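You operate a simulated robot arm through the tools that you are given. There is no shell and no other tool. Be economical: measure what you need, move in short steps, check, and stop when the job is done.

The job below is to be done with a simulated robot arm. You get a single attempt, and the scene is never put back.

TASK
Free the red stop, press reset, then restart the outlet and the screw.
Fine: outlet first; leave both running.

Only the result counts: the job must be done as asked and must still hold three seconds after the hand-in. Knocking over, shifting, dropping, spilling or breaking anything else fails it.

THE ROBOT
A 7-joint arm with a two-finger parallel gripper, fixed in place. Base frame: the origin is at the foot of the arm, x ahead of it, y to its left, z up. Readings come in m, degrees, newtons and seconds.
With the tool pointing down near the work surface it reaches from about 0.36 to 0.78 m from the base axis. Its first joint turns from -166.0 to 166.0 degrees. Payload 3.91 kg.
Tool frame: the origin (TCP) lies between the finger pads and is the grasp point; the fingertips stand 0.03 m ahead of it; z points along the fingers, y is the line along which they close. The gripper opens to 0.11 m. The fingers are 0.02 m wide and 0.01 m thick; the gripper's body (0.048 by 0.112 m) begins 0.055 m behind the TCP.
Orientation is that of the tool frame in the base frame, as a unit quaternion [x, y, z, w]. With the fingers straight down and closing along the base's y, the tool's x points along the base's -x, its y along +y and its z along -z.

THE INTERFACE
- The arm moves only by the tool nudge_tool. Its arguments are lists of equal length, an entry for each row: "translation": the shift along the base's x, y, z in units of 25 mm (1.0 is 25 mm), a list of three; "angular": the turn, a rotation vector about the base's x, y, z in units of 6 degrees (1.0 is 6 degrees), a list of three; "jaw": the finger opening in cm, from 0 to 11. In form: {"translation": [[tx, ty, tz], ...], "angular": [[rx, ry, rz], ...], "jaw": [jaw, ...]}. A call has 1 to 12 rows; each row shifts and turns the commanded pose from where the row before left it. A call with a number of a shift or a turn outside -1 to 1 is refused whole. Rows are played at 5 a second. More than 0.05 m and 8.6 degrees between two rows, or a gripper value outside its range, and nothing of the call is played. Where a pose cannot be reached the arm comes as near as it can. A force on the tool above 40 N (or 10 N above the force at the start of the call, whichever is more), or a blocked arm, ends the call early, and 0.2 s more pass. The fingers move at their own pace (about 0.153 m/s each) and stop on an object; they squeeze with about 36 N. The grip force told is the motor's: it shows also when the fingers shut on nothing. Time passes only in rows, and 0.2 s behind the last, so rows that do not move let the fingers close. The reply holds the time, the measured pose of the TCP, the force on the tool along the base axes, the opening and the grip force, in the units named above and with some noise.
- Cameras (640 x 400 px; columns grow to the right, rows downward): "scene" is fixed at [0.2197, -0.6489, 1.5025]; the picture's right is [1.00, -0.05, 0.00], its down [-0.01, -0.31, -0.95] and it looks along [0.05, 0.95, -0.31] (base axes); focal length 322 px, centre (320, 200). "wrist" rides on the gripper at [0.077, 0.007, -0.114] in the tool frame; the picture's right is [-0.09, 1.00, 0.00], its down [-0.80, -0.07, -0.59] and it looks along [-0.59, -0.05, 0.80] (tool axes); focal length 270 px, centre (320, 200). There is no depth. A picture from a camera that has moved, and an enlarged one, comes with that camera's place and axes in the base frame and with its lens.
- snapshot(camera): a new picture of that camera. No time passes.
- slide_trunk(by): slides the trunk up (or, below 0, down) by that many m; the arm rides with it, the base frame stays. It gives what a move gives, with no picture.
- close_up(camera, box): a new picture of the part [left, top, right, bottom] of that camera's present view, enlarged. No time passes.
- close_job(): hands the job in; it is judged then, once.

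Go step by step. Nothing tells you positions but the pictures and the camera data: compare them with the known pose of the tool, close in by small moves and look again before you grip or let go. The budget is 120 turns and 68 pictures, counting those below and the enlarged ones. Unless the task says otherwise, let go and move clear before handing in, and close with one line.

The tools are called after "Emit:" as a command line: name --argument value ..., lists and objects as JSON in quotes. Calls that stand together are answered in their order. nudge_tool: Moves the arm, as the interface text tells. Its arguments: {"type":"object","properties":{"translation":{"type":"array"},"angular":{"type":"array"},"jaw":{"type":"array"}},"required":["translation","angular","jaw"]} The other tools are called the same way: slide_trunk (by) slides the trunk up or down; snapshot (camera) takes a picture; close_up (camera, box) takes an enlarged picture of a part of a camera's view; close_job () hands the job in.

At the start:

```text
clock: 0.0
tcp_pos: [0.399, 0.2788, 1.3048]
ee_rot: [0.0, 1.0, 0.0, 0.0]
wrist_force: [-0.8, -0.8, 1.0]
width: 0.1103
grip_force: 0.0
trunk travel left (down, up): [-0.575, 0.035]
```

scene: 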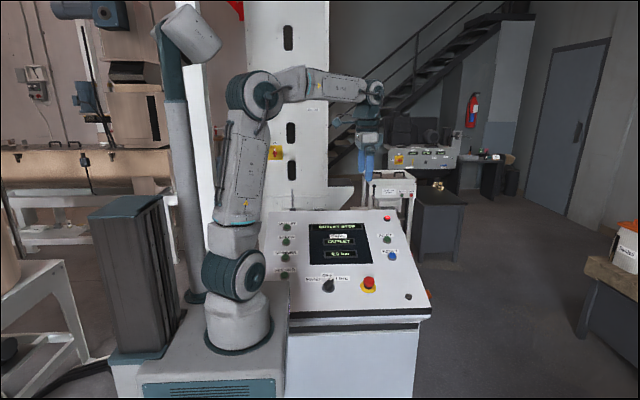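
wrist: 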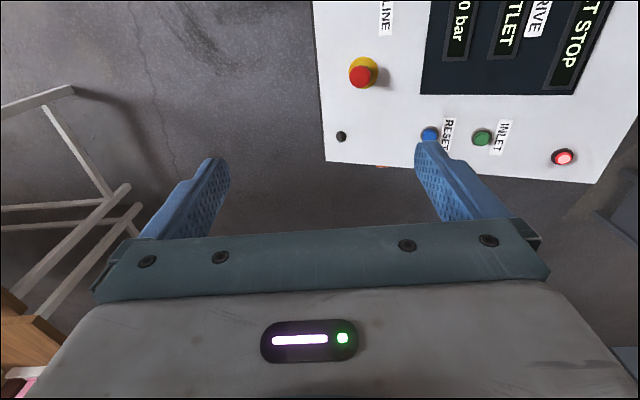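

I see a sloped control panel with a screen, an e-stop, buttons and a selector switch. I'll enlarge it to read the labels.

Emit:
close_up --camera "scene" --box '[260, 200, 440, 312]'

Emit:
close_up --camera "wrist" --box '[310, 0, 640, 206]'

```text
3.56 times, centred on (350, 256) of scene
camera zoom: at [0.2197, -0.6489, 1.5025], right [1.0, -0.05, 0.0], down [-0.01, -0.31, -0.95], along [0.05, 0.95, -0.31], focal length 1145 px, centre (213, 1)
```

zoom: 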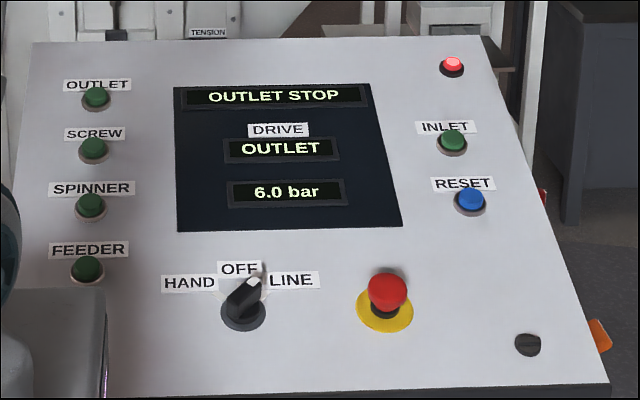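

```text
1.94 times, centred on (475, 103) of wrist
camera zoom: at [0.3206, 0.2848, 1.4206], right [0.09, 1.0, 0.0], down [0.8, -0.07, 0.59], along [0.59, -0.05, -0.8], focal length 524 px, centre (19, 388)
```

zoom: 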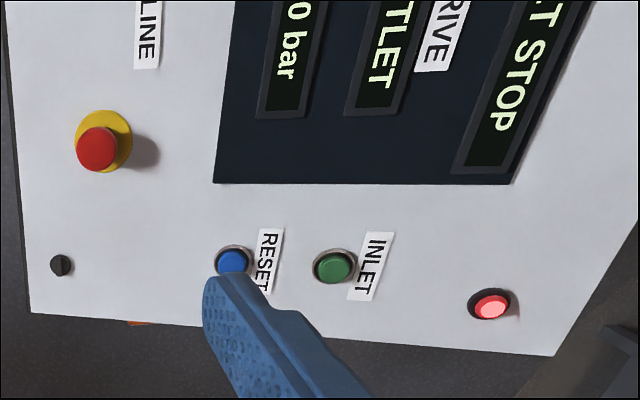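

Next I'll look more closely at the stop, the selector and the nearby slotted knob and orange part.

Emit:
close_up --camera "scene" --box '[300, 262, 380, 312]'

Emit:
close_up --camera "wrist" --box '[320, 40, 448, 170]'

Emit:
close_up --camera "scene" --box '[380, 262, 460, 312]'

```text
8.00 times, centred on (340, 287) of scene
camera zoom: at [0.2197, -0.6489, 1.5025], right [1.0, -0.05, 0.0], down [-0.01, -0.31, -0.95], along [0.05, 0.95, -0.31], focal length 2577 px, centre (160, -496)
```

zoom: 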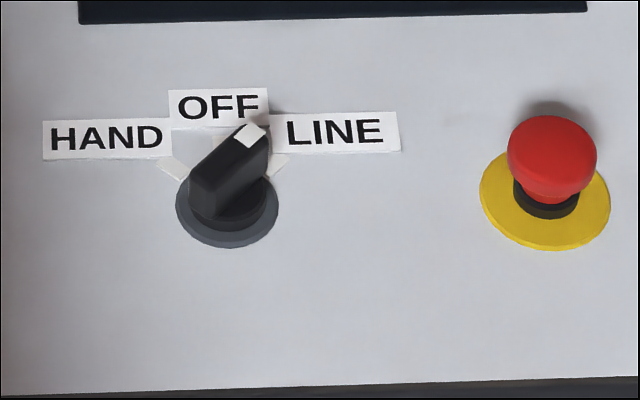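

```text
3.08 times, centred on (384, 105) of wrist
camera zoom: at [0.3206, 0.2848, 1.4206], right [0.09, 1.0, 0.0], down [0.8, -0.07, 0.59], along [0.59, -0.05, -0.8], focal length 832 px, centre (123, 492)
```

zoom: 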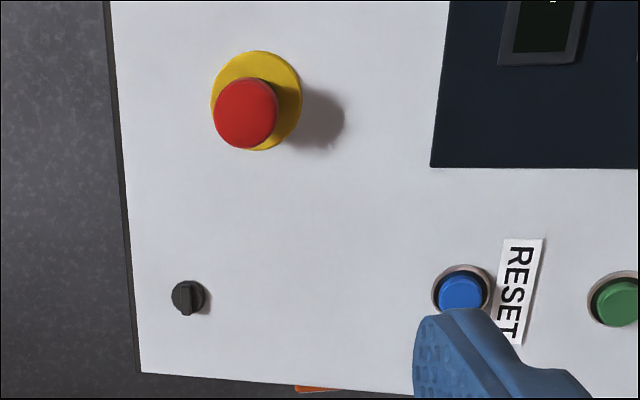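

```text
8.00 times, centred on (420, 287) of scene
camera zoom: at [0.2197, -0.6489, 1.5025], right [1.0, -0.05, 0.0], down [-0.01, -0.31, -0.95], along [0.05, 0.95, -0.31], focal length 2577 px, centre (-480, -496)
```

zoom: 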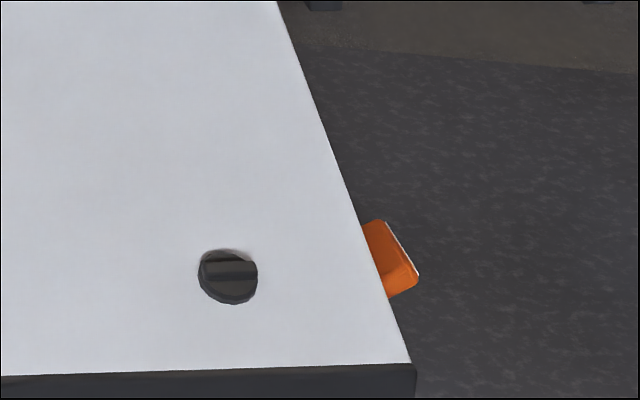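

The stop's base is at about (0.448, 0.361, 0.836). The panel slopes about 17° up toward +y. The selector stands at LINE and I'll leave it. I'll move above the stop and tilt the tool onto the panel normal.

Emit:
nudge_tool --translation '[[0.2, 0.19, -1], [0.2, 0.19, -1], [0.2, 0.19, -1], [0.2, 0.19, -1], [0.2, 0.19, -1], [0.2, 0.19, -1], [0.2, 0.19, -1], [0.2, 0.19, -1], [0.2, 0.18, -1], [0.16, 0.18, -1], [0, 0, -1], [0, 0, -1]]' --angular '[[0.287, 0, 0], [0.287, 0, 0], [0.287, 0, 0], [0.287, 0, 0], [0.287, 0, 0], [0.287, 0, 0], [0.287, 0, 0], [0.287, 0, 0], [0.287, 0, 0], [0.287, 0, 0], [0, 0, 0], [0, 0, 0]]' --jaw '[9, 9, 9, 9, 9, 9, 9, 9, 9, 9, 9, 9]'

Emit:
snapshot --camera "wrist"

Emit:
snapshot --camera "scene"

```text
clock: 2.6
tcp_pos: [0.4475, 0.326, 1.0058]
ee_rot: [0.0, 0.989, 0.15, -0.001]
wrist_force: [0.1, 0.5, -0.2]
width: 0.0901
grip_force: 0.1
trunk travel left (down, up): [-0.575, 0.035]
```

```text
60 pictures are left
camera wrist: at [0.3692, 0.2973, 1.1167], right [0.09, 0.95, 0.29], down [0.8, -0.24, 0.55], along [0.59, 0.19, -0.78], focal length 270 px, centre (320, 200)
```

wrist: 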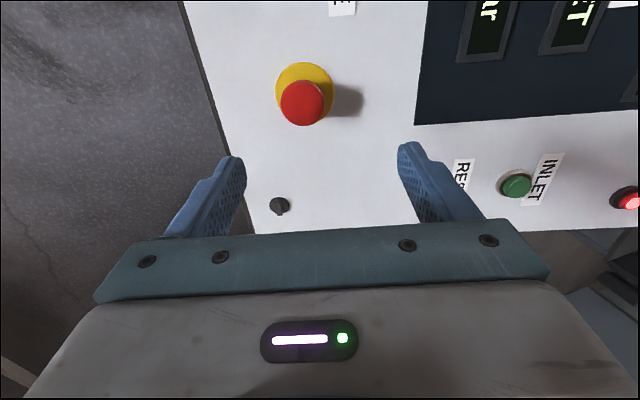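

```text
59 pictures are left
```

scene: 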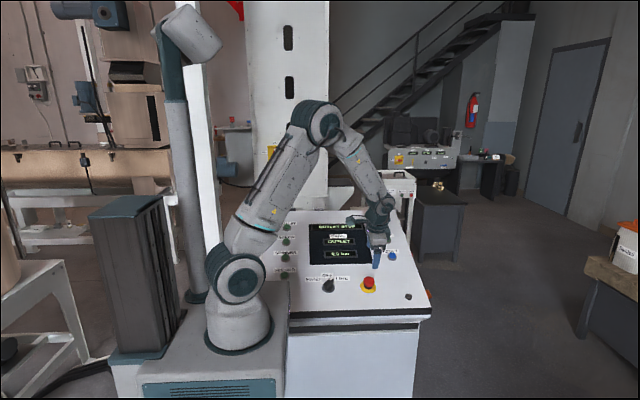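

The tilt matches the panel, and the head is at about (0.445, 0.351, 0.865). I'll go down most of the way and check.

Emit:
nudge_tool --translation '[[-0.1, 0.17, -1], [0, 0.17, -1], [0, 0.17, -1]]' --angular '[[0, 0, 0], [0, 0, 0], [0, 0, 0]]' --jaw '[9, 9, 9]'

Emit:
snapshot --camera "wrist"

Emit:
close_up --camera "scene" --box '[320, 220, 432, 290]'

```text
clock: 3.4
tcp_pos: [0.4458, 0.3396, 0.93]
ee_rot: [-0.001, 0.989, 0.149, 0.0]
wrist_force: [-0.8, -0.4, -0.5]
width: 0.09
grip_force: 0.0
trunk travel left (down, up): [-0.575, 0.035]
```

```text
58 pictures are left
camera wrist: at [0.3675, 0.3119, 1.0419], right [0.09, 0.95, 0.29], down [0.8, -0.24, 0.55], along [0.59, 0.19, -0.78], focal length 270 px, centre (320, 200)
```

wrist: 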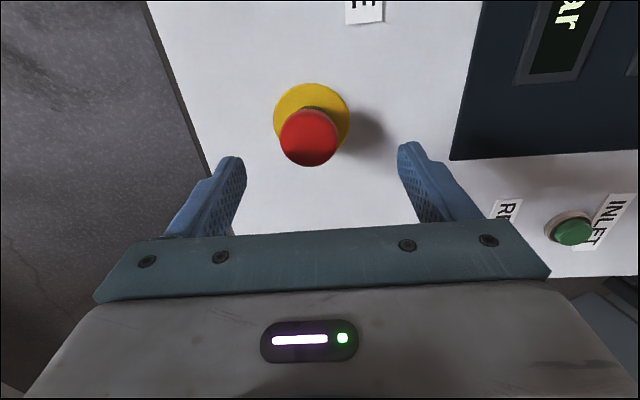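

```text
5.71 times, centred on (376, 255) of scene
camera zoom: at [0.2197, -0.6489, 1.5025], right [1.0, -0.05, 0.0], down [-0.01, -0.31, -0.95], along [0.05, 0.95, -0.31], focal length 1840 px, centre (0, -114)
```

zoom: 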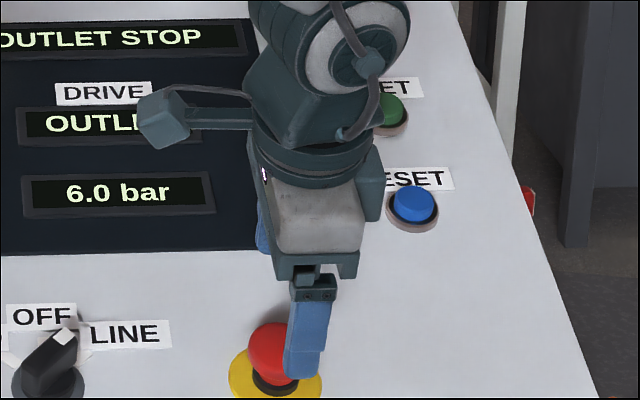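

I'm nearly aligned, with x about 4 mm too large. I'll descend the last 5 cm and close gently on the head.

Emit:
nudge_tool --translation '[[-0.15, 0.17, -1], [0, 0.17, -1]]' --angular '[[0, 0, 0], [0, 0, 0]]' --jaw '[9, 9]'

Emit:
snapshot --camera "wrist"

Emit:
close_up --camera "scene" --box '[320, 240, 432, 310]'

```text
clock: 4.0
tcp_pos: [0.4409, 0.349, 0.8814]
ee_rot: [0.0, 0.989, 0.15, 0.0]
wrist_force: [-0.1, -0.5, -0.4]
width: 0.0899
grip_force: 0.0
trunk travel left (down, up): [-0.575, 0.035]
```

```text
56 pictures are left
camera wrist: at [0.3622, 0.3204, 0.9921], right [0.09, 0.95, 0.29], down [0.8, -0.24, 0.55], along [0.59, 0.19, -0.78], focal length 270 px, centre (320, 200)
```

wrist: 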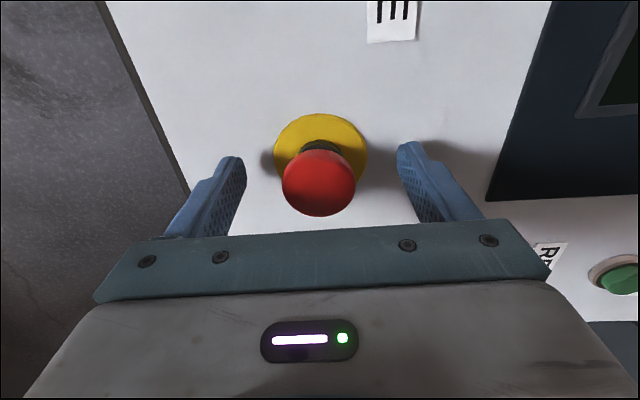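

```text
5.71 times, centred on (376, 275) of scene
camera zoom: at [0.2197, -0.6489, 1.5025], right [1.0, -0.05, 0.0], down [-0.01, -0.31, -0.95], along [0.05, 0.95, -0.31], focal length 1840 px, centre (0, -229)
```

zoom: 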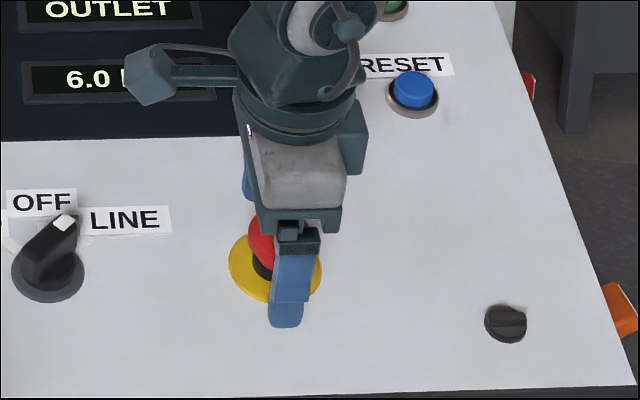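

The head is centred between the fingers. Closing on it now.

Emit:
nudge_tool --translation '[[-0.06, 0, 0], [0, 0, 0], [0, 0, 0]]' --angular '[[0, 0, 0], [0, 0, 0], [0, 0, 0]]' --jaw '[5, 3, 2.5]'

```text
clock: 4.8
tcp_pos: [0.44, 0.3475, 0.8821]
ee_rot: [0.0, 0.989, 0.15, -0.001]
wrist_force: [-0.4, -2.9, -4.2]
width: 0.0392
grip_force: 45.0
trunk travel left (down, up): [-0.575, 0.035]
```

The fingers hold the head at 39 mm. I'll twist clockwise about the panel normal and watch the force.

Emit:
nudge_tool --translation '[[0, 0, 0], [0, 0, 0], [0, 0, 0], [0, 0, 0], [0, 0, 0]]' --angular '[[0, 0.295, -0.955], [0, 0.295, -0.955], [0, 0.295, -0.955], [0, 0.295, -0.955], [0, 0.295, -0.955]]' --jaw '[2.5, 2.5, 2.5, 2.5, 2.5]'

Emit:
close_up --camera "scene" --box '[260, 200, 440, 312]'

```text
clock: 6.0
tcp_pos: [0.4392, 0.3488, 0.8843]
ee_rot: [0.256, 0.955, 0.148, -0.035]
wrist_force: [3.7, 10.8, 36.5]
width: 0.039
grip_force: 45.1
trunk travel left (down, up): [-0.575, 0.035]
```

```text
3.56 times, centred on (350, 256) of scene
camera zoom: at [0.2197, -0.6489, 1.5025], right [1.0, -0.05, 0.0], down [-0.01, -0.31, -0.95], along [0.05, 0.95, -0.31], focal length 1145 px, centre (213, 1)
```

zoom: 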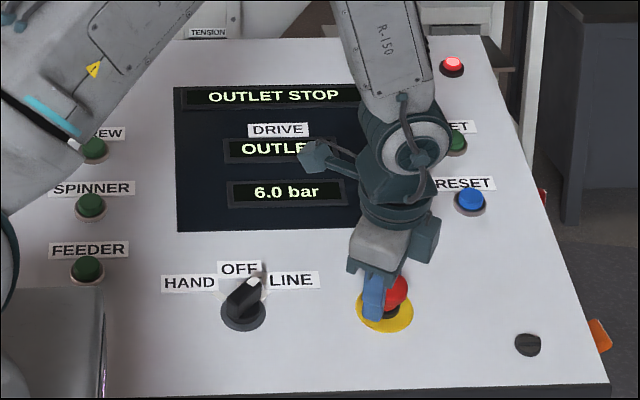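

A 36 N force is pushing the tool up, so the head seems to want to rise. I'll follow it outward a few mm while holding.

Emit:
nudge_tool --translation '[[0, -0.05, 0.15], [0, 0, 0]]' --angular '[[0, 0, 0], [0, 0, 0]]' --jaw '[2.5, 2.5]'

```text
clock: 6.6
tcp_pos: [0.4404, 0.3484, 0.8856]
ee_rot: [0.255, 0.955, 0.145, -0.037]
wrist_force: [6.5, 24.4, 15.2]
width: 0.0393
grip_force: 44.8
trunk travel left (down, up): [-0.575, 0.035]
```

The force is dropping as I follow. I'll release, rise, and inspect the head height and the display.

Emit:
nudge_tool --translation '[[0, 0, 0], [0, 0, 0], [0, -0.3, 0.95], [0, -0.3, 0.95], [0, -0.3, 0.95]]' --angular '[[0, 0, 0], [0, 0, 0], [0, 0, 0], [0, 0, 0], [0, 0, 0]]' --jaw '[9, 9, 9, 9, 9]'

Emit:
close_up --camera "scene" --box '[300, 262, 380, 312]'

Emit:
snapshot --camera "wrist"

Emit:
close_up --camera "scene" --box '[260, 200, 440, 312]'

```text
clock: 7.8
tcp_pos: [0.4389, 0.3238, 0.9562]
ee_rot: [0.256, 0.955, 0.145, -0.038]
wrist_force: [0.3, 0.7, -0.4]
width: 0.0899
grip_force: 0.0
trunk travel left (down, up): [-0.575, 0.035]
```

```text
8.00 times, centred on (340, 287) of scene
camera zoom: at [0.2197, -0.6489, 1.5025], right [1.0, -0.05, 0.0], down [-0.01, -0.31, -0.95], along [0.05, 0.95, -0.31], focal length 2577 px, centre (160, -496)
```

zoom: 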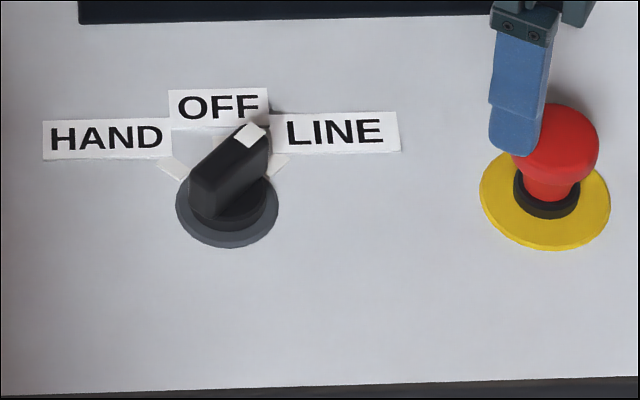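

```text
52 pictures are left
camera wrist: at [0.3749, 0.3313, 1.0782], right [0.57, 0.78, 0.24], down [0.66, -0.62, 0.43], along [0.49, -0.09, -0.87], focal length 270 px, centre (320, 200)
```

wrist: 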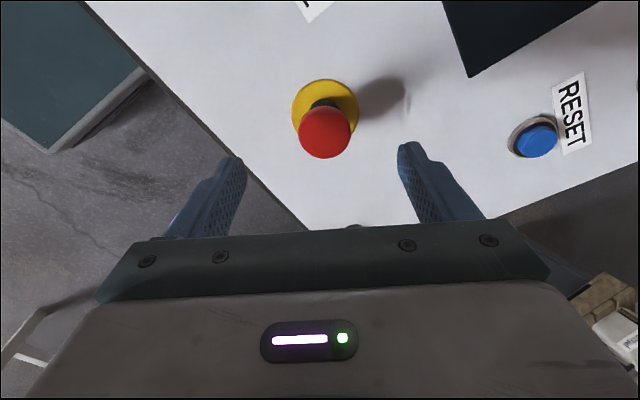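

```text
3.56 times, centred on (350, 256) of scene
camera zoom: at [0.2197, -0.6489, 1.5025], right [1.0, -0.05, 0.0], down [-0.01, -0.31, -0.95], along [0.05, 0.95, -0.31], focal length 1145 px, centre (213, 1)
```

zoom: 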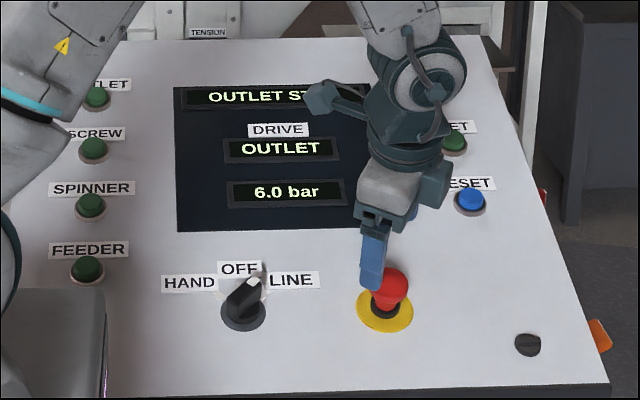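

The head has popped up about 6 mm, so the stop is free. Next I'll close the fingers, turn back and hover over the blue reset at about (0.569, 0.496, 0.888).

Emit:
nudge_tool --translation '[[0, 0, 1], [0.6, 0.7, 0.5], [0.75, 0.9, 0], [0.75, 0.9, 0], [0.75, 0.9, 0], [0.75, 0.9, 0], [0.8, 0.9, 0], [0.8, 0.84, -0.5], [0, 0, 0]]' --angular '[[0, 0, 0], [0, -0.295, 0.955], [0, -0.295, 0.955], [0, -0.295, 0.955], [0, -0.295, 0.955], [0, -0.295, 0.955], [0, 0, 0], [0, 0, 0], [0, 0, 0]]' --jaw '[9, 5, 0, 0, 0, 0, 0, 0, 0]'

Emit:
snapshot --camera "wrist"

Emit:
close_up --camera "scene" --box '[340, 190, 440, 253]'

```text
clock: 9.8
tcp_pos: [0.5684, 0.4748, 0.982]
ee_rot: [-0.001, 0.989, 0.15, 0.0]
wrist_force: [-0.2, -0.1, 0.5]
width: 0.0001
grip_force: 36.5
trunk travel left (down, up): [-0.575, 0.035]
```

```text
50 pictures are left
camera wrist: at [0.4912, 0.447, 1.0936], right [0.09, 0.95, 0.29], down [0.8, -0.24, 0.55], along [0.59, 0.19, -0.78], focal length 270 px, centre (320, 200)
```

wrist: 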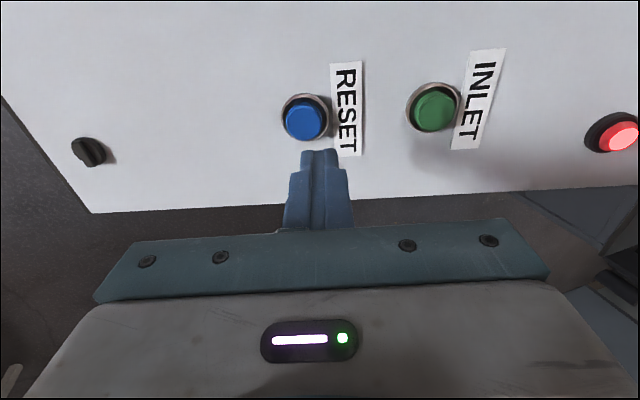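

```text
6.35 times, centred on (390, 222) of scene
camera zoom: at [0.2197, -0.6489, 1.5025], right [1.0, -0.05, 0.0], down [-0.01, -0.31, -0.95], along [0.05, 0.95, -0.31], focal length 2045 px, centre (-124, 64)
```

zoom: 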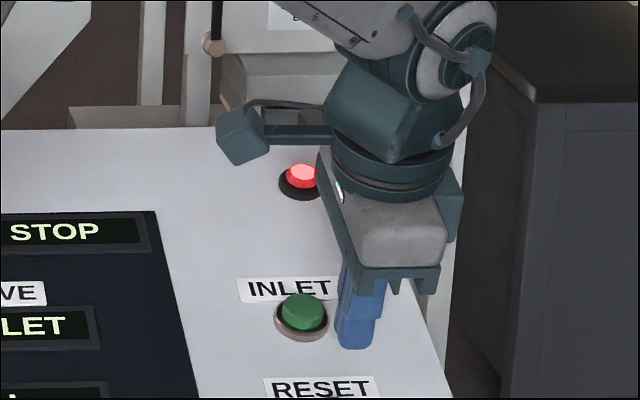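

Reset refines to about (0.565, 0.494, 0.888). I'll approach to about 1 cm above it and look again.

Emit:
nudge_tool --translation '[[-0.14, 0.1, -1], [0, 0.18, -1], [0, 0, -0.2]]' --angular '[[0, 0, 0], [0, 0, 0], [0, 0, 0]]' --jaw '[0, 0, 0]'

Emit:
snapshot --camera "wrist"

Emit:
close_up --camera "scene" --box '[340, 220, 440, 283]'

```text
clock: 10.6
tcp_pos: [0.5652, 0.483, 0.9278]
ee_rot: [-0.001, 0.989, 0.151, 0.0]
wrist_force: [-0.5, 0.3, 7.2]
width: 0.0
grip_force: 35.7
trunk travel left (down, up): [-0.575, 0.035]
```

```text
48 pictures are left
camera wrist: at [0.4871, 0.4541, 1.0395], right [0.09, 0.95, 0.3], down [0.8, -0.24, 0.55], along [0.59, 0.19, -0.78], focal length 270 px, centre (320, 200)
```

wrist: 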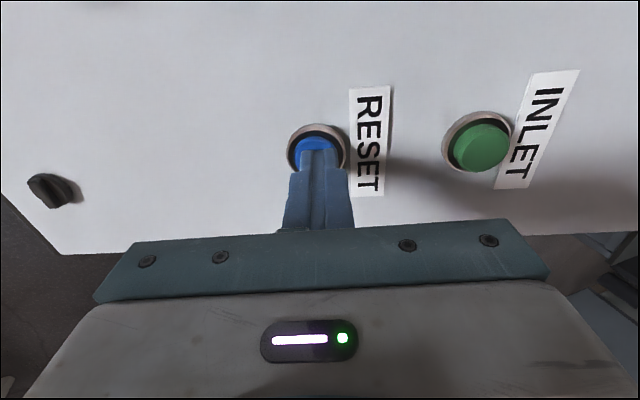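

```text
6.35 times, centred on (390, 252) of scene
camera zoom: at [0.2197, -0.6489, 1.5025], right [1.0, -0.05, 0.0], down [-0.01, -0.31, -0.95], along [0.05, 0.95, -0.31], focal length 2045 px, centre (-124, -127)
```

zoom: 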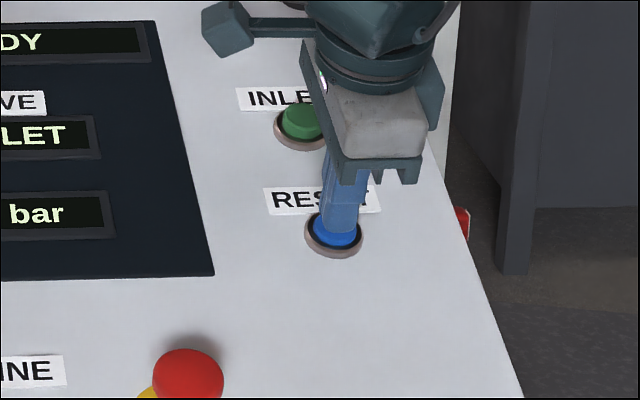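

I've already touched and pressed reset (7 N), and the display now reads "...DY". I'll back off, check it and move toward the outlet button.

Emit:
nudge_tool --translation '[[0, -0.3, 0.95], [0, -0.3, 0.95], [0, -0.3, 0.95], [-1, 0, 0.5], [-1, 0, 0], [-1, 0, 0]]' --angular '[[0, 0, 0], [0, 0, 0], [0, 0, 0], [0, 0, 0], [0, 0, 0], [0, 0, 0]]' --jaw '[0, 0, 0, 0, 0, 0]'

Emit:
close_up --camera "scene" --box '[260, 200, 440, 312]'

```text
clock: 12.0
tcp_pos: [0.493, 0.4609, 1.0095]
ee_rot: [0.0, 0.989, 0.149, 0.0]
wrist_force: [-0.9, -0.1, -0.5]
width: 0.0
grip_force: 35.9
trunk travel left (down, up): [-0.575, 0.035]
```

```text
3.56 times, centred on (350, 256) of scene
camera zoom: at [0.2197, -0.6489, 1.5025], right [1.0, -0.05, 0.0], down [-0.01, -0.31, -0.95], along [0.05, 0.95, -0.31], focal length 1145 px, centre (213, 1)
```

zoom: 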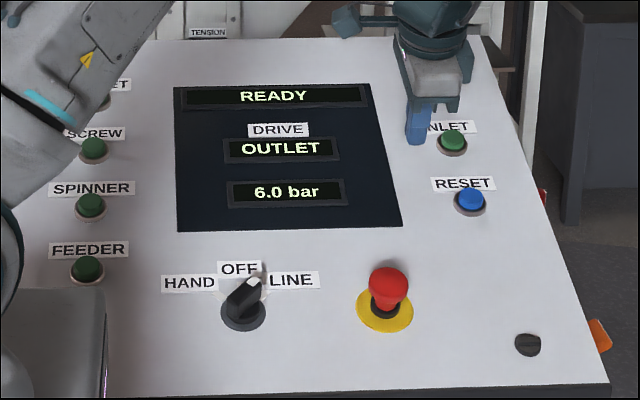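

The display reads READY, so the reset worked. Now I'll go over the outlet button at about (0.143, 0.68, 0.95).

Emit:
nudge_tool --translation '[[-1, 0.5, 0.6], [-1, 0.5, 0.6], [-1, 0.5, 0.6], [-1, 0.5, 0], [-1, 0.5, 0], [-1, 0.5, 0], [-1, 0.5, 0], [-1, 0.5, 0], [-1, 0.6, 0], [-1, 0.6, 0], [-1, 0.6, 0], [-1, 0.6, 0]]' --angular '[[0, 0, 0], [0, 0, 0], [0, 0, 0], [0, 0, 0], [0, 0, 0], [0, 0, 0], [0, 0, 0], [0, 0, 0], [0, 0, 0], [0, 0, 0], [0, 0, 0], [0, 0, 0]]' --jaw '[0, 0, 0, 0, 0, 0, 0, 0, 0, 0, 0, 0]'

Emit:
snapshot --camera "wrist"

Emit:
snapshot --camera "scene"

```text
clock: 14.6
tcp_pos: [0.1903, 0.6182, 1.0552]
ee_rot: [-0.001, 0.989, 0.15, 0.0]
wrist_force: [-0.8, -0.3, 0.3]
width: 0.0
grip_force: 35.6
trunk travel left (down, up): [-0.575, 0.035]
```

```text
45 pictures are left
camera wrist: at [0.1127, 0.5904, 1.1667], right [0.09, 0.95, 0.29], down [0.8, -0.24, 0.55], along [0.59, 0.19, -0.78], focal length 270 px, centre (320, 200)
```

wrist: 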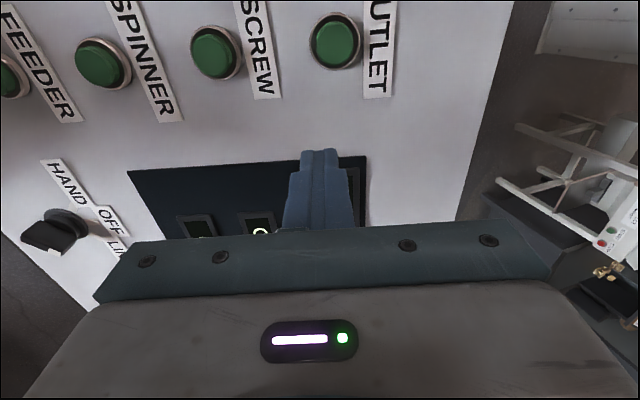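

```text
44 pictures are left
```

scene: 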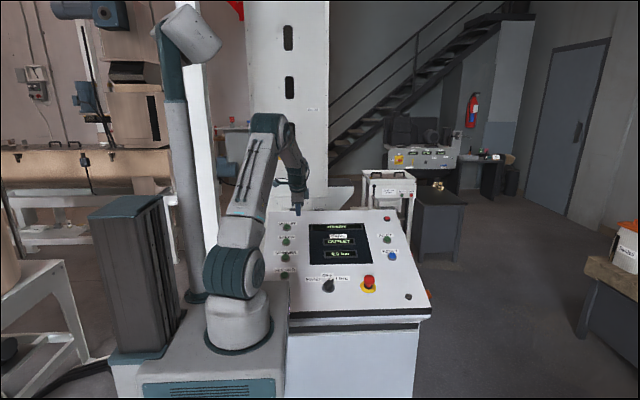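

The outlet cap is at about (0.139, 0.667, 0.952) and the screw cap at about (0.137, 0.580, 0.925). I'll move to 2.5 cm above outlet.

Emit:
nudge_tool --translation '[[-0.7, 0.45, 0], [-0.7, 0.45, 0], [-0.64, 0.45, -0.5], [0, 0, -0.75], [0, 0, -0.75]]' --angular '[[0, 0, 0], [0, 0, 0], [0, 0, 0], [0, 0, 0], [0, 0, 0]]' --jaw '[0, 0, 0, 0, 0]'

Emit:
snapshot --camera "wrist"

Emit:
close_up --camera "scene" --box '[250, 180, 362, 250]'

```text
clock: 15.8
tcp_pos: [0.1417, 0.6523, 1.0053]
ee_rot: [0.0, 0.989, 0.15, 0.0]
wrist_force: [0.3, 0.4, -0.2]
width: 0.0
grip_force: 35.8
trunk travel left (down, up): [-0.575, 0.035]
```

```text
43 pictures are left
camera wrist: at [0.0629, 0.6252, 1.1162], right [0.09, 0.95, 0.29], down [0.8, -0.24, 0.55], along [0.59, 0.19, -0.78], focal length 270 px, centre (320, 200)
```

wrist: 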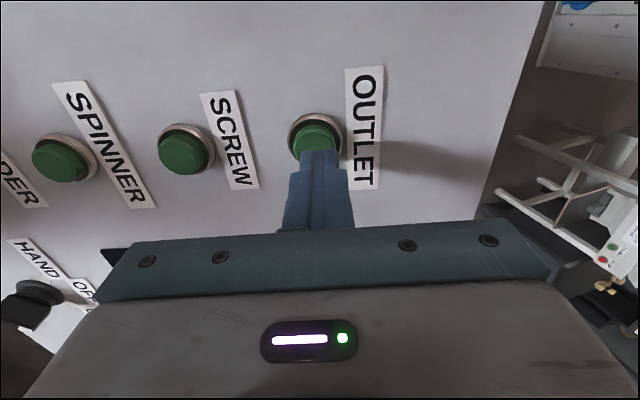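

```text
5.71 times, centred on (306, 215) of scene
camera zoom: at [0.2197, -0.6489, 1.5025], right [1.0, -0.05, 0.0], down [-0.01, -0.31, -0.95], along [0.05, 0.95, -0.31], focal length 1840 px, centre (400, 114)
```

zoom: 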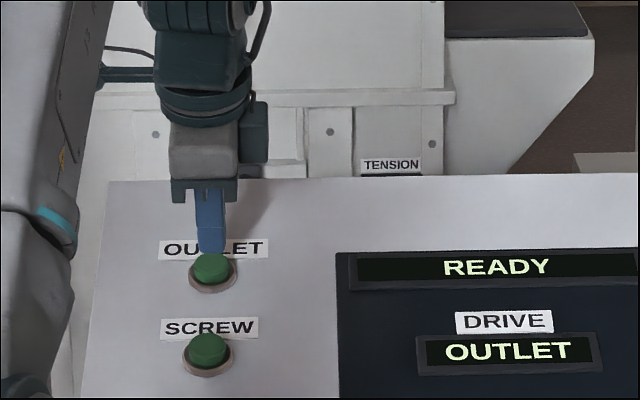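

I'm aligned over OUTLET. I'll descend along the tool axis in small steps.

Emit:
nudge_tool --translation '[[0, 0.12, -0.38], [0, 0.12, -0.38], [0, 0.02, -0.1], [0, 0, 0]]' --angular '[[0, 0, 0], [0, 0, 0], [0, 0, 0], [0, 0, 0]]' --jaw '[0, 0, 0, 0]'

Emit:
close_up --camera "scene" --box '[250, 180, 362, 250]'

```text
clock: 16.8
tcp_pos: [0.1414, 0.6589, 0.9873]
ee_rot: [-0.001, 0.988, 0.152, 0.001]
wrist_force: [-0.6, 0.0, 22.4]
width: 0.0001
grip_force: 35.9
trunk travel left (down, up): [-0.575, 0.035]
```

```text
5.71 times, centred on (306, 215) of scene
camera zoom: at [0.2197, -0.6489, 1.5025], right [1.0, -0.05, 0.0], down [-0.01, -0.31, -0.95], along [0.05, 0.95, -0.31], focal length 1840 px, centre (400, 114)
```

zoom: 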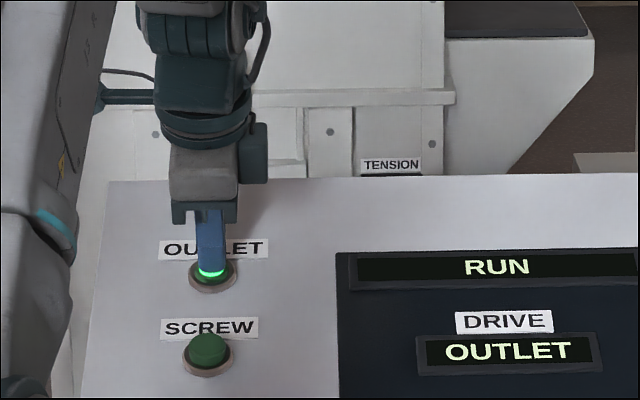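

The outlet is running, with its lamp lit and RUN displayed. I'll back off and move over SCREW.

Emit:
nudge_tool --translation '[[0, -0.3, 0.95], [0, -0.12, 0.4], [-0.02, -0.9, -0.1], [-0.02, -0.9, -0.25], [-0.02, -0.9, -0.35], [0, -0.75, -0.45], [0, 0, 0]]' --angular '[[0, 0, 0], [0, 0, 0], [0, 0, 0], [0, 0, 0], [0, 0, 0], [0, 0, 0], [0, 0, 0]]' --jaw '[0, 0, 0, 0, 0, 0, 0]'

Emit:
snapshot --camera "wrist"

Emit:
close_up --camera "scene" --box '[250, 180, 362, 250]'

```text
clock: 18.4
tcp_pos: [0.1379, 0.5638, 0.9888]
ee_rot: [0.0, 0.989, 0.149, 0.001]
wrist_force: [-0.6, 0.5, 0.4]
width: 0.0
grip_force: 35.8
trunk travel left (down, up): [-0.575, 0.035]
```

```text
40 pictures are left
camera wrist: at [0.0597, 0.5355, 1.1002], right [0.09, 0.95, 0.29], down [0.8, -0.24, 0.55], along [0.59, 0.19, -0.78], focal length 270 px, centre (320, 200)
```

wrist: 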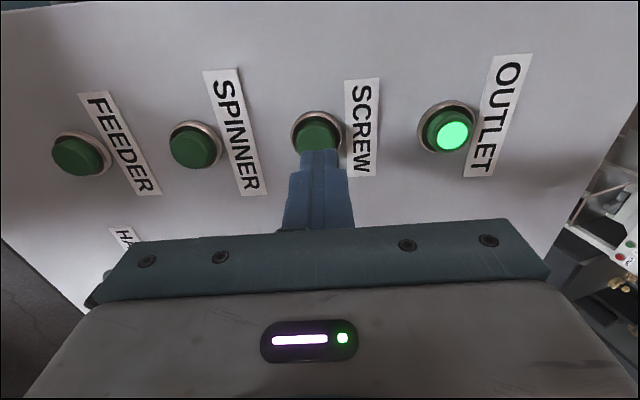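

```text
5.71 times, centred on (306, 215) of scene
camera zoom: at [0.2197, -0.6489, 1.5025], right [1.0, -0.05, 0.0], down [-0.01, -0.31, -0.95], along [0.05, 0.95, -0.31], focal length 1840 px, centre (400, 114)
```

zoom: 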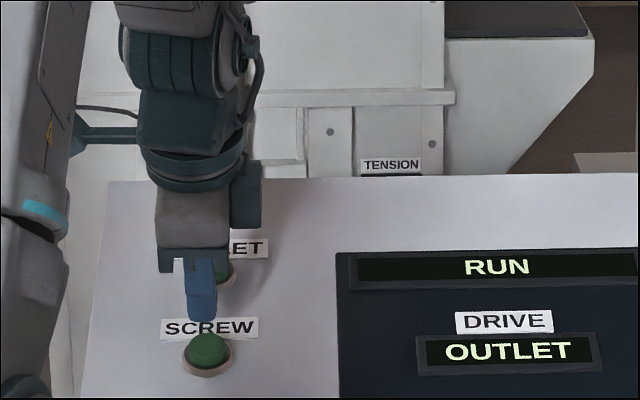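

I'm over SCREW and shift x by +2 mm. Descending along the tool axis.

Emit:
nudge_tool --translation '[[0.08, 0.12, -0.38], [0, 0.12, -0.38], [0, 0.08, -0.26], [0, 0, -0.08], [0, 0, 0]]' --angular '[[0, 0, 0], [0, 0, 0], [0, 0, 0], [0, 0, 0], [0, 0, 0]]' --jaw '[0, 0, 0, 0, 0]'

Emit:
close_up --camera "scene" --box '[250, 180, 362, 250]'

```text
clock: 19.6
tcp_pos: [0.1408, 0.5701, 0.9622]
ee_rot: [0.0, 0.989, 0.149, 0.001]
wrist_force: [-0.1, 1.1, 1.7]
width: 0.0001
grip_force: 36.1
trunk travel left (down, up): [-0.575, 0.035]
```

```text
5.71 times, centred on (306, 215) of scene
camera zoom: at [0.2197, -0.6489, 1.5025], right [1.0, -0.05, 0.0], down [-0.01, -0.31, -0.95], along [0.05, 0.95, -0.31], focal length 1840 px, centre (400, 114)
```

zoom: 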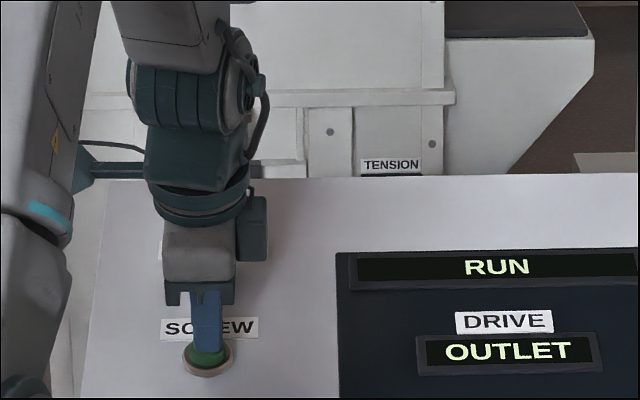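

I'm just touching SCREW. I'll press a few mm more.

Emit:
nudge_tool --translation '[[0, 0.04, -0.12], [0, 0.03, -0.1], [0, 0, 0]]' --angular '[[0, 0, 0], [0, 0, 0], [0, 0, 0]]' --jaw '[0, 0, 0]'

Emit:
close_up --camera "scene" --box '[250, 180, 362, 250]'

```text
clock: 20.4
tcp_pos: [0.1417, 0.5714, 0.9577]
ee_rot: [0.0, 0.989, 0.15, 0.001]
wrist_force: [1.5, -0.5, 15.4]
width: 0.0001
grip_force: 35.7
trunk travel left (down, up): [-0.575, 0.035]
```

```text
5.71 times, centred on (306, 215) of scene
camera zoom: at [0.2197, -0.6489, 1.5025], right [1.0, -0.05, 0.0], down [-0.01, -0.31, -0.95], along [0.05, 0.95, -0.31], focal length 1840 px, centre (400, 114)
```

zoom: 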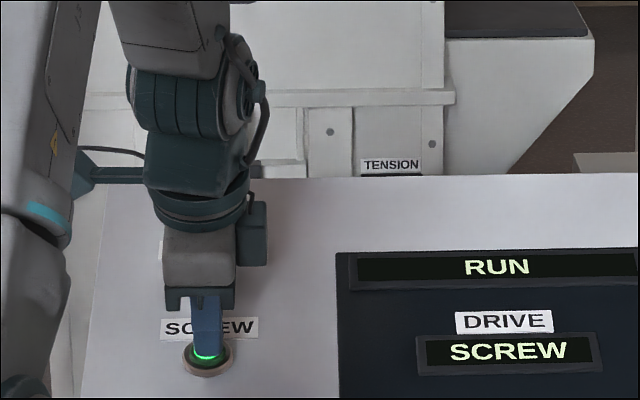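

The screw lamp is lit and the drive shows SCREW. I'll retract clear, let some time pass and confirm both keep running.

Emit:
nudge_tool --translation '[[0, -0.3, 0.95], [0, -0.3, 0.95], [0, -0.3, 1], [0.5, -0.3, 1], [1, 0, 1], [1, 0, 0.5], [1, 0, 0], [0, 0, 0], [0, 0, 0], [0, 0, 0], [0, 0, 0], [0, 0, 0]]' --angular '[[0, 0, 0], [0, 0, 0], [0, 0, 0], [0, 0, 0], [0, 0, 0], [0, 0, 0], [0, 0, 0], [0, 0, 0], [0, 0, 0], [0, 0, 0], [0, 0, 0], [0, 0, 0]]' --jaw '[0, 0, 0, 0, 0, 0, 0, 0, 0, 0, 0, 0]'

Emit:
close_up --camera "scene" --box '[260, 200, 440, 312]'

Emit:
snapshot --camera "wrist"

```text
clock: 23.0
tcp_pos: [0.2317, 0.5418, 1.0899]
ee_rot: [-0.001, 0.989, 0.15, 0.001]
wrist_force: [0.0, 0.2, 0.6]
width: 0.0
grip_force: 35.4
trunk travel left (down, up): [-0.575, 0.035]
```

```text
3.56 times, centred on (350, 256) of scene
camera zoom: at [0.2197, -0.6489, 1.5025], right [1.0, -0.05, 0.0], down [-0.01, -0.31, -0.95], along [0.05, 0.95, -0.31], focal length 1145 px, centre (213, 1)
```

zoom: 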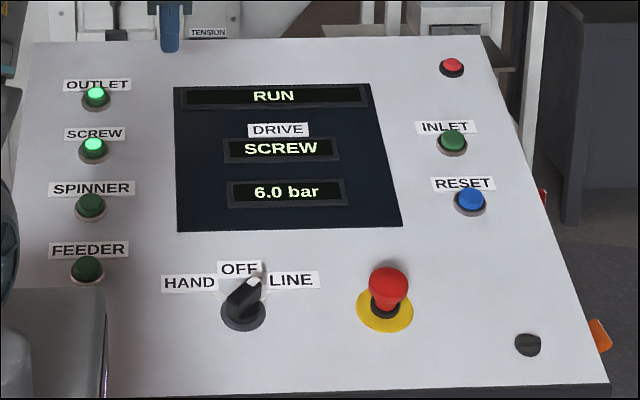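

```text
35 pictures are left
camera wrist: at [0.152, 0.5141, 1.2013], right [0.09, 0.95, 0.29], down [0.8, -0.24, 0.55], along [0.59, 0.19, -0.78], focal length 270 px, centre (320, 200)
```

wrist: 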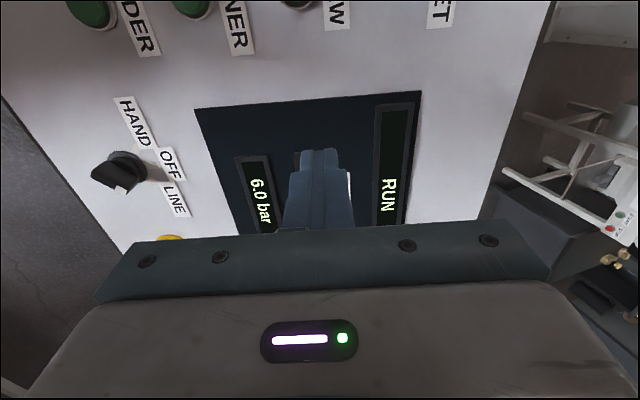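

Both lamps are lit, the fault lamp is off and the stop is up. I'll wait once more to be sure it holds.

Emit:
nudge_tool --translation '[[0, 0, 0], [0, 0, 0], [0, 0, 0], [0, 0, 0], [0, 0, 0], [0, 0, 0], [0, 0, 0], [0, 0, 0], [0, 0, 0], [0, 0, 0], [0, 0, 0], [0, 0, 0]]' --angular '[[0, 0, 0], [0, 0, 0], [0, 0, 0], [0, 0, 0], [0, 0, 0], [0, 0, 0], [0, 0, 0], [0, 0, 0], [0, 0, 0], [0, 0, 0], [0, 0, 0], [0, 0, 0]]' --jaw '[0, 0, 0, 0, 0, 0, 0, 0, 0, 0, 0, 0]'

Emit:
close_up --camera "scene" --box '[260, 200, 440, 312]'

```text
clock: 25.6
tcp_pos: [0.2307, 0.5423, 1.0902]
ee_rot: [0.0, 0.989, 0.15, 0.0]
wrist_force: [-0.5, -0.3, -0.3]
width: 0.0001
grip_force: 35.8
trunk travel left (down, up): [-0.575, 0.035]
```

```text
3.56 times, centred on (350, 256) of scene
camera zoom: at [0.2197, -0.6489, 1.5025], right [1.0, -0.05, 0.0], down [-0.01, -0.31, -0.95], along [0.05, 0.95, -0.31], focal length 1145 px, centre (213, 1)
```

zoom: 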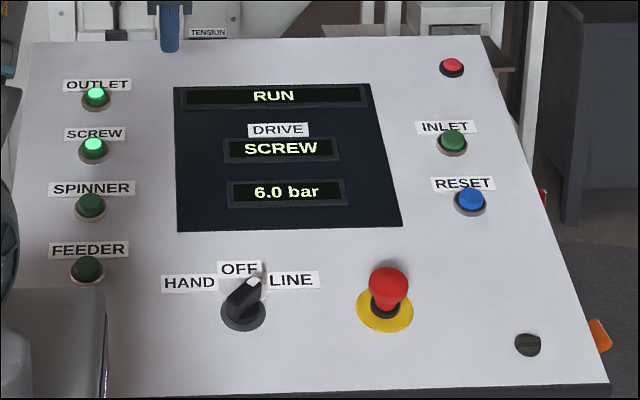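

The state is stable, with RUN displayed and both OUTLET and SCREW lit. Handing in.

Emit:
close_job

```text
The job is handed in.
```

The red stop is free, reset is pressed, and the outlet and then the screw were restarted; both were still running, with the display on RUN, when I handed in.
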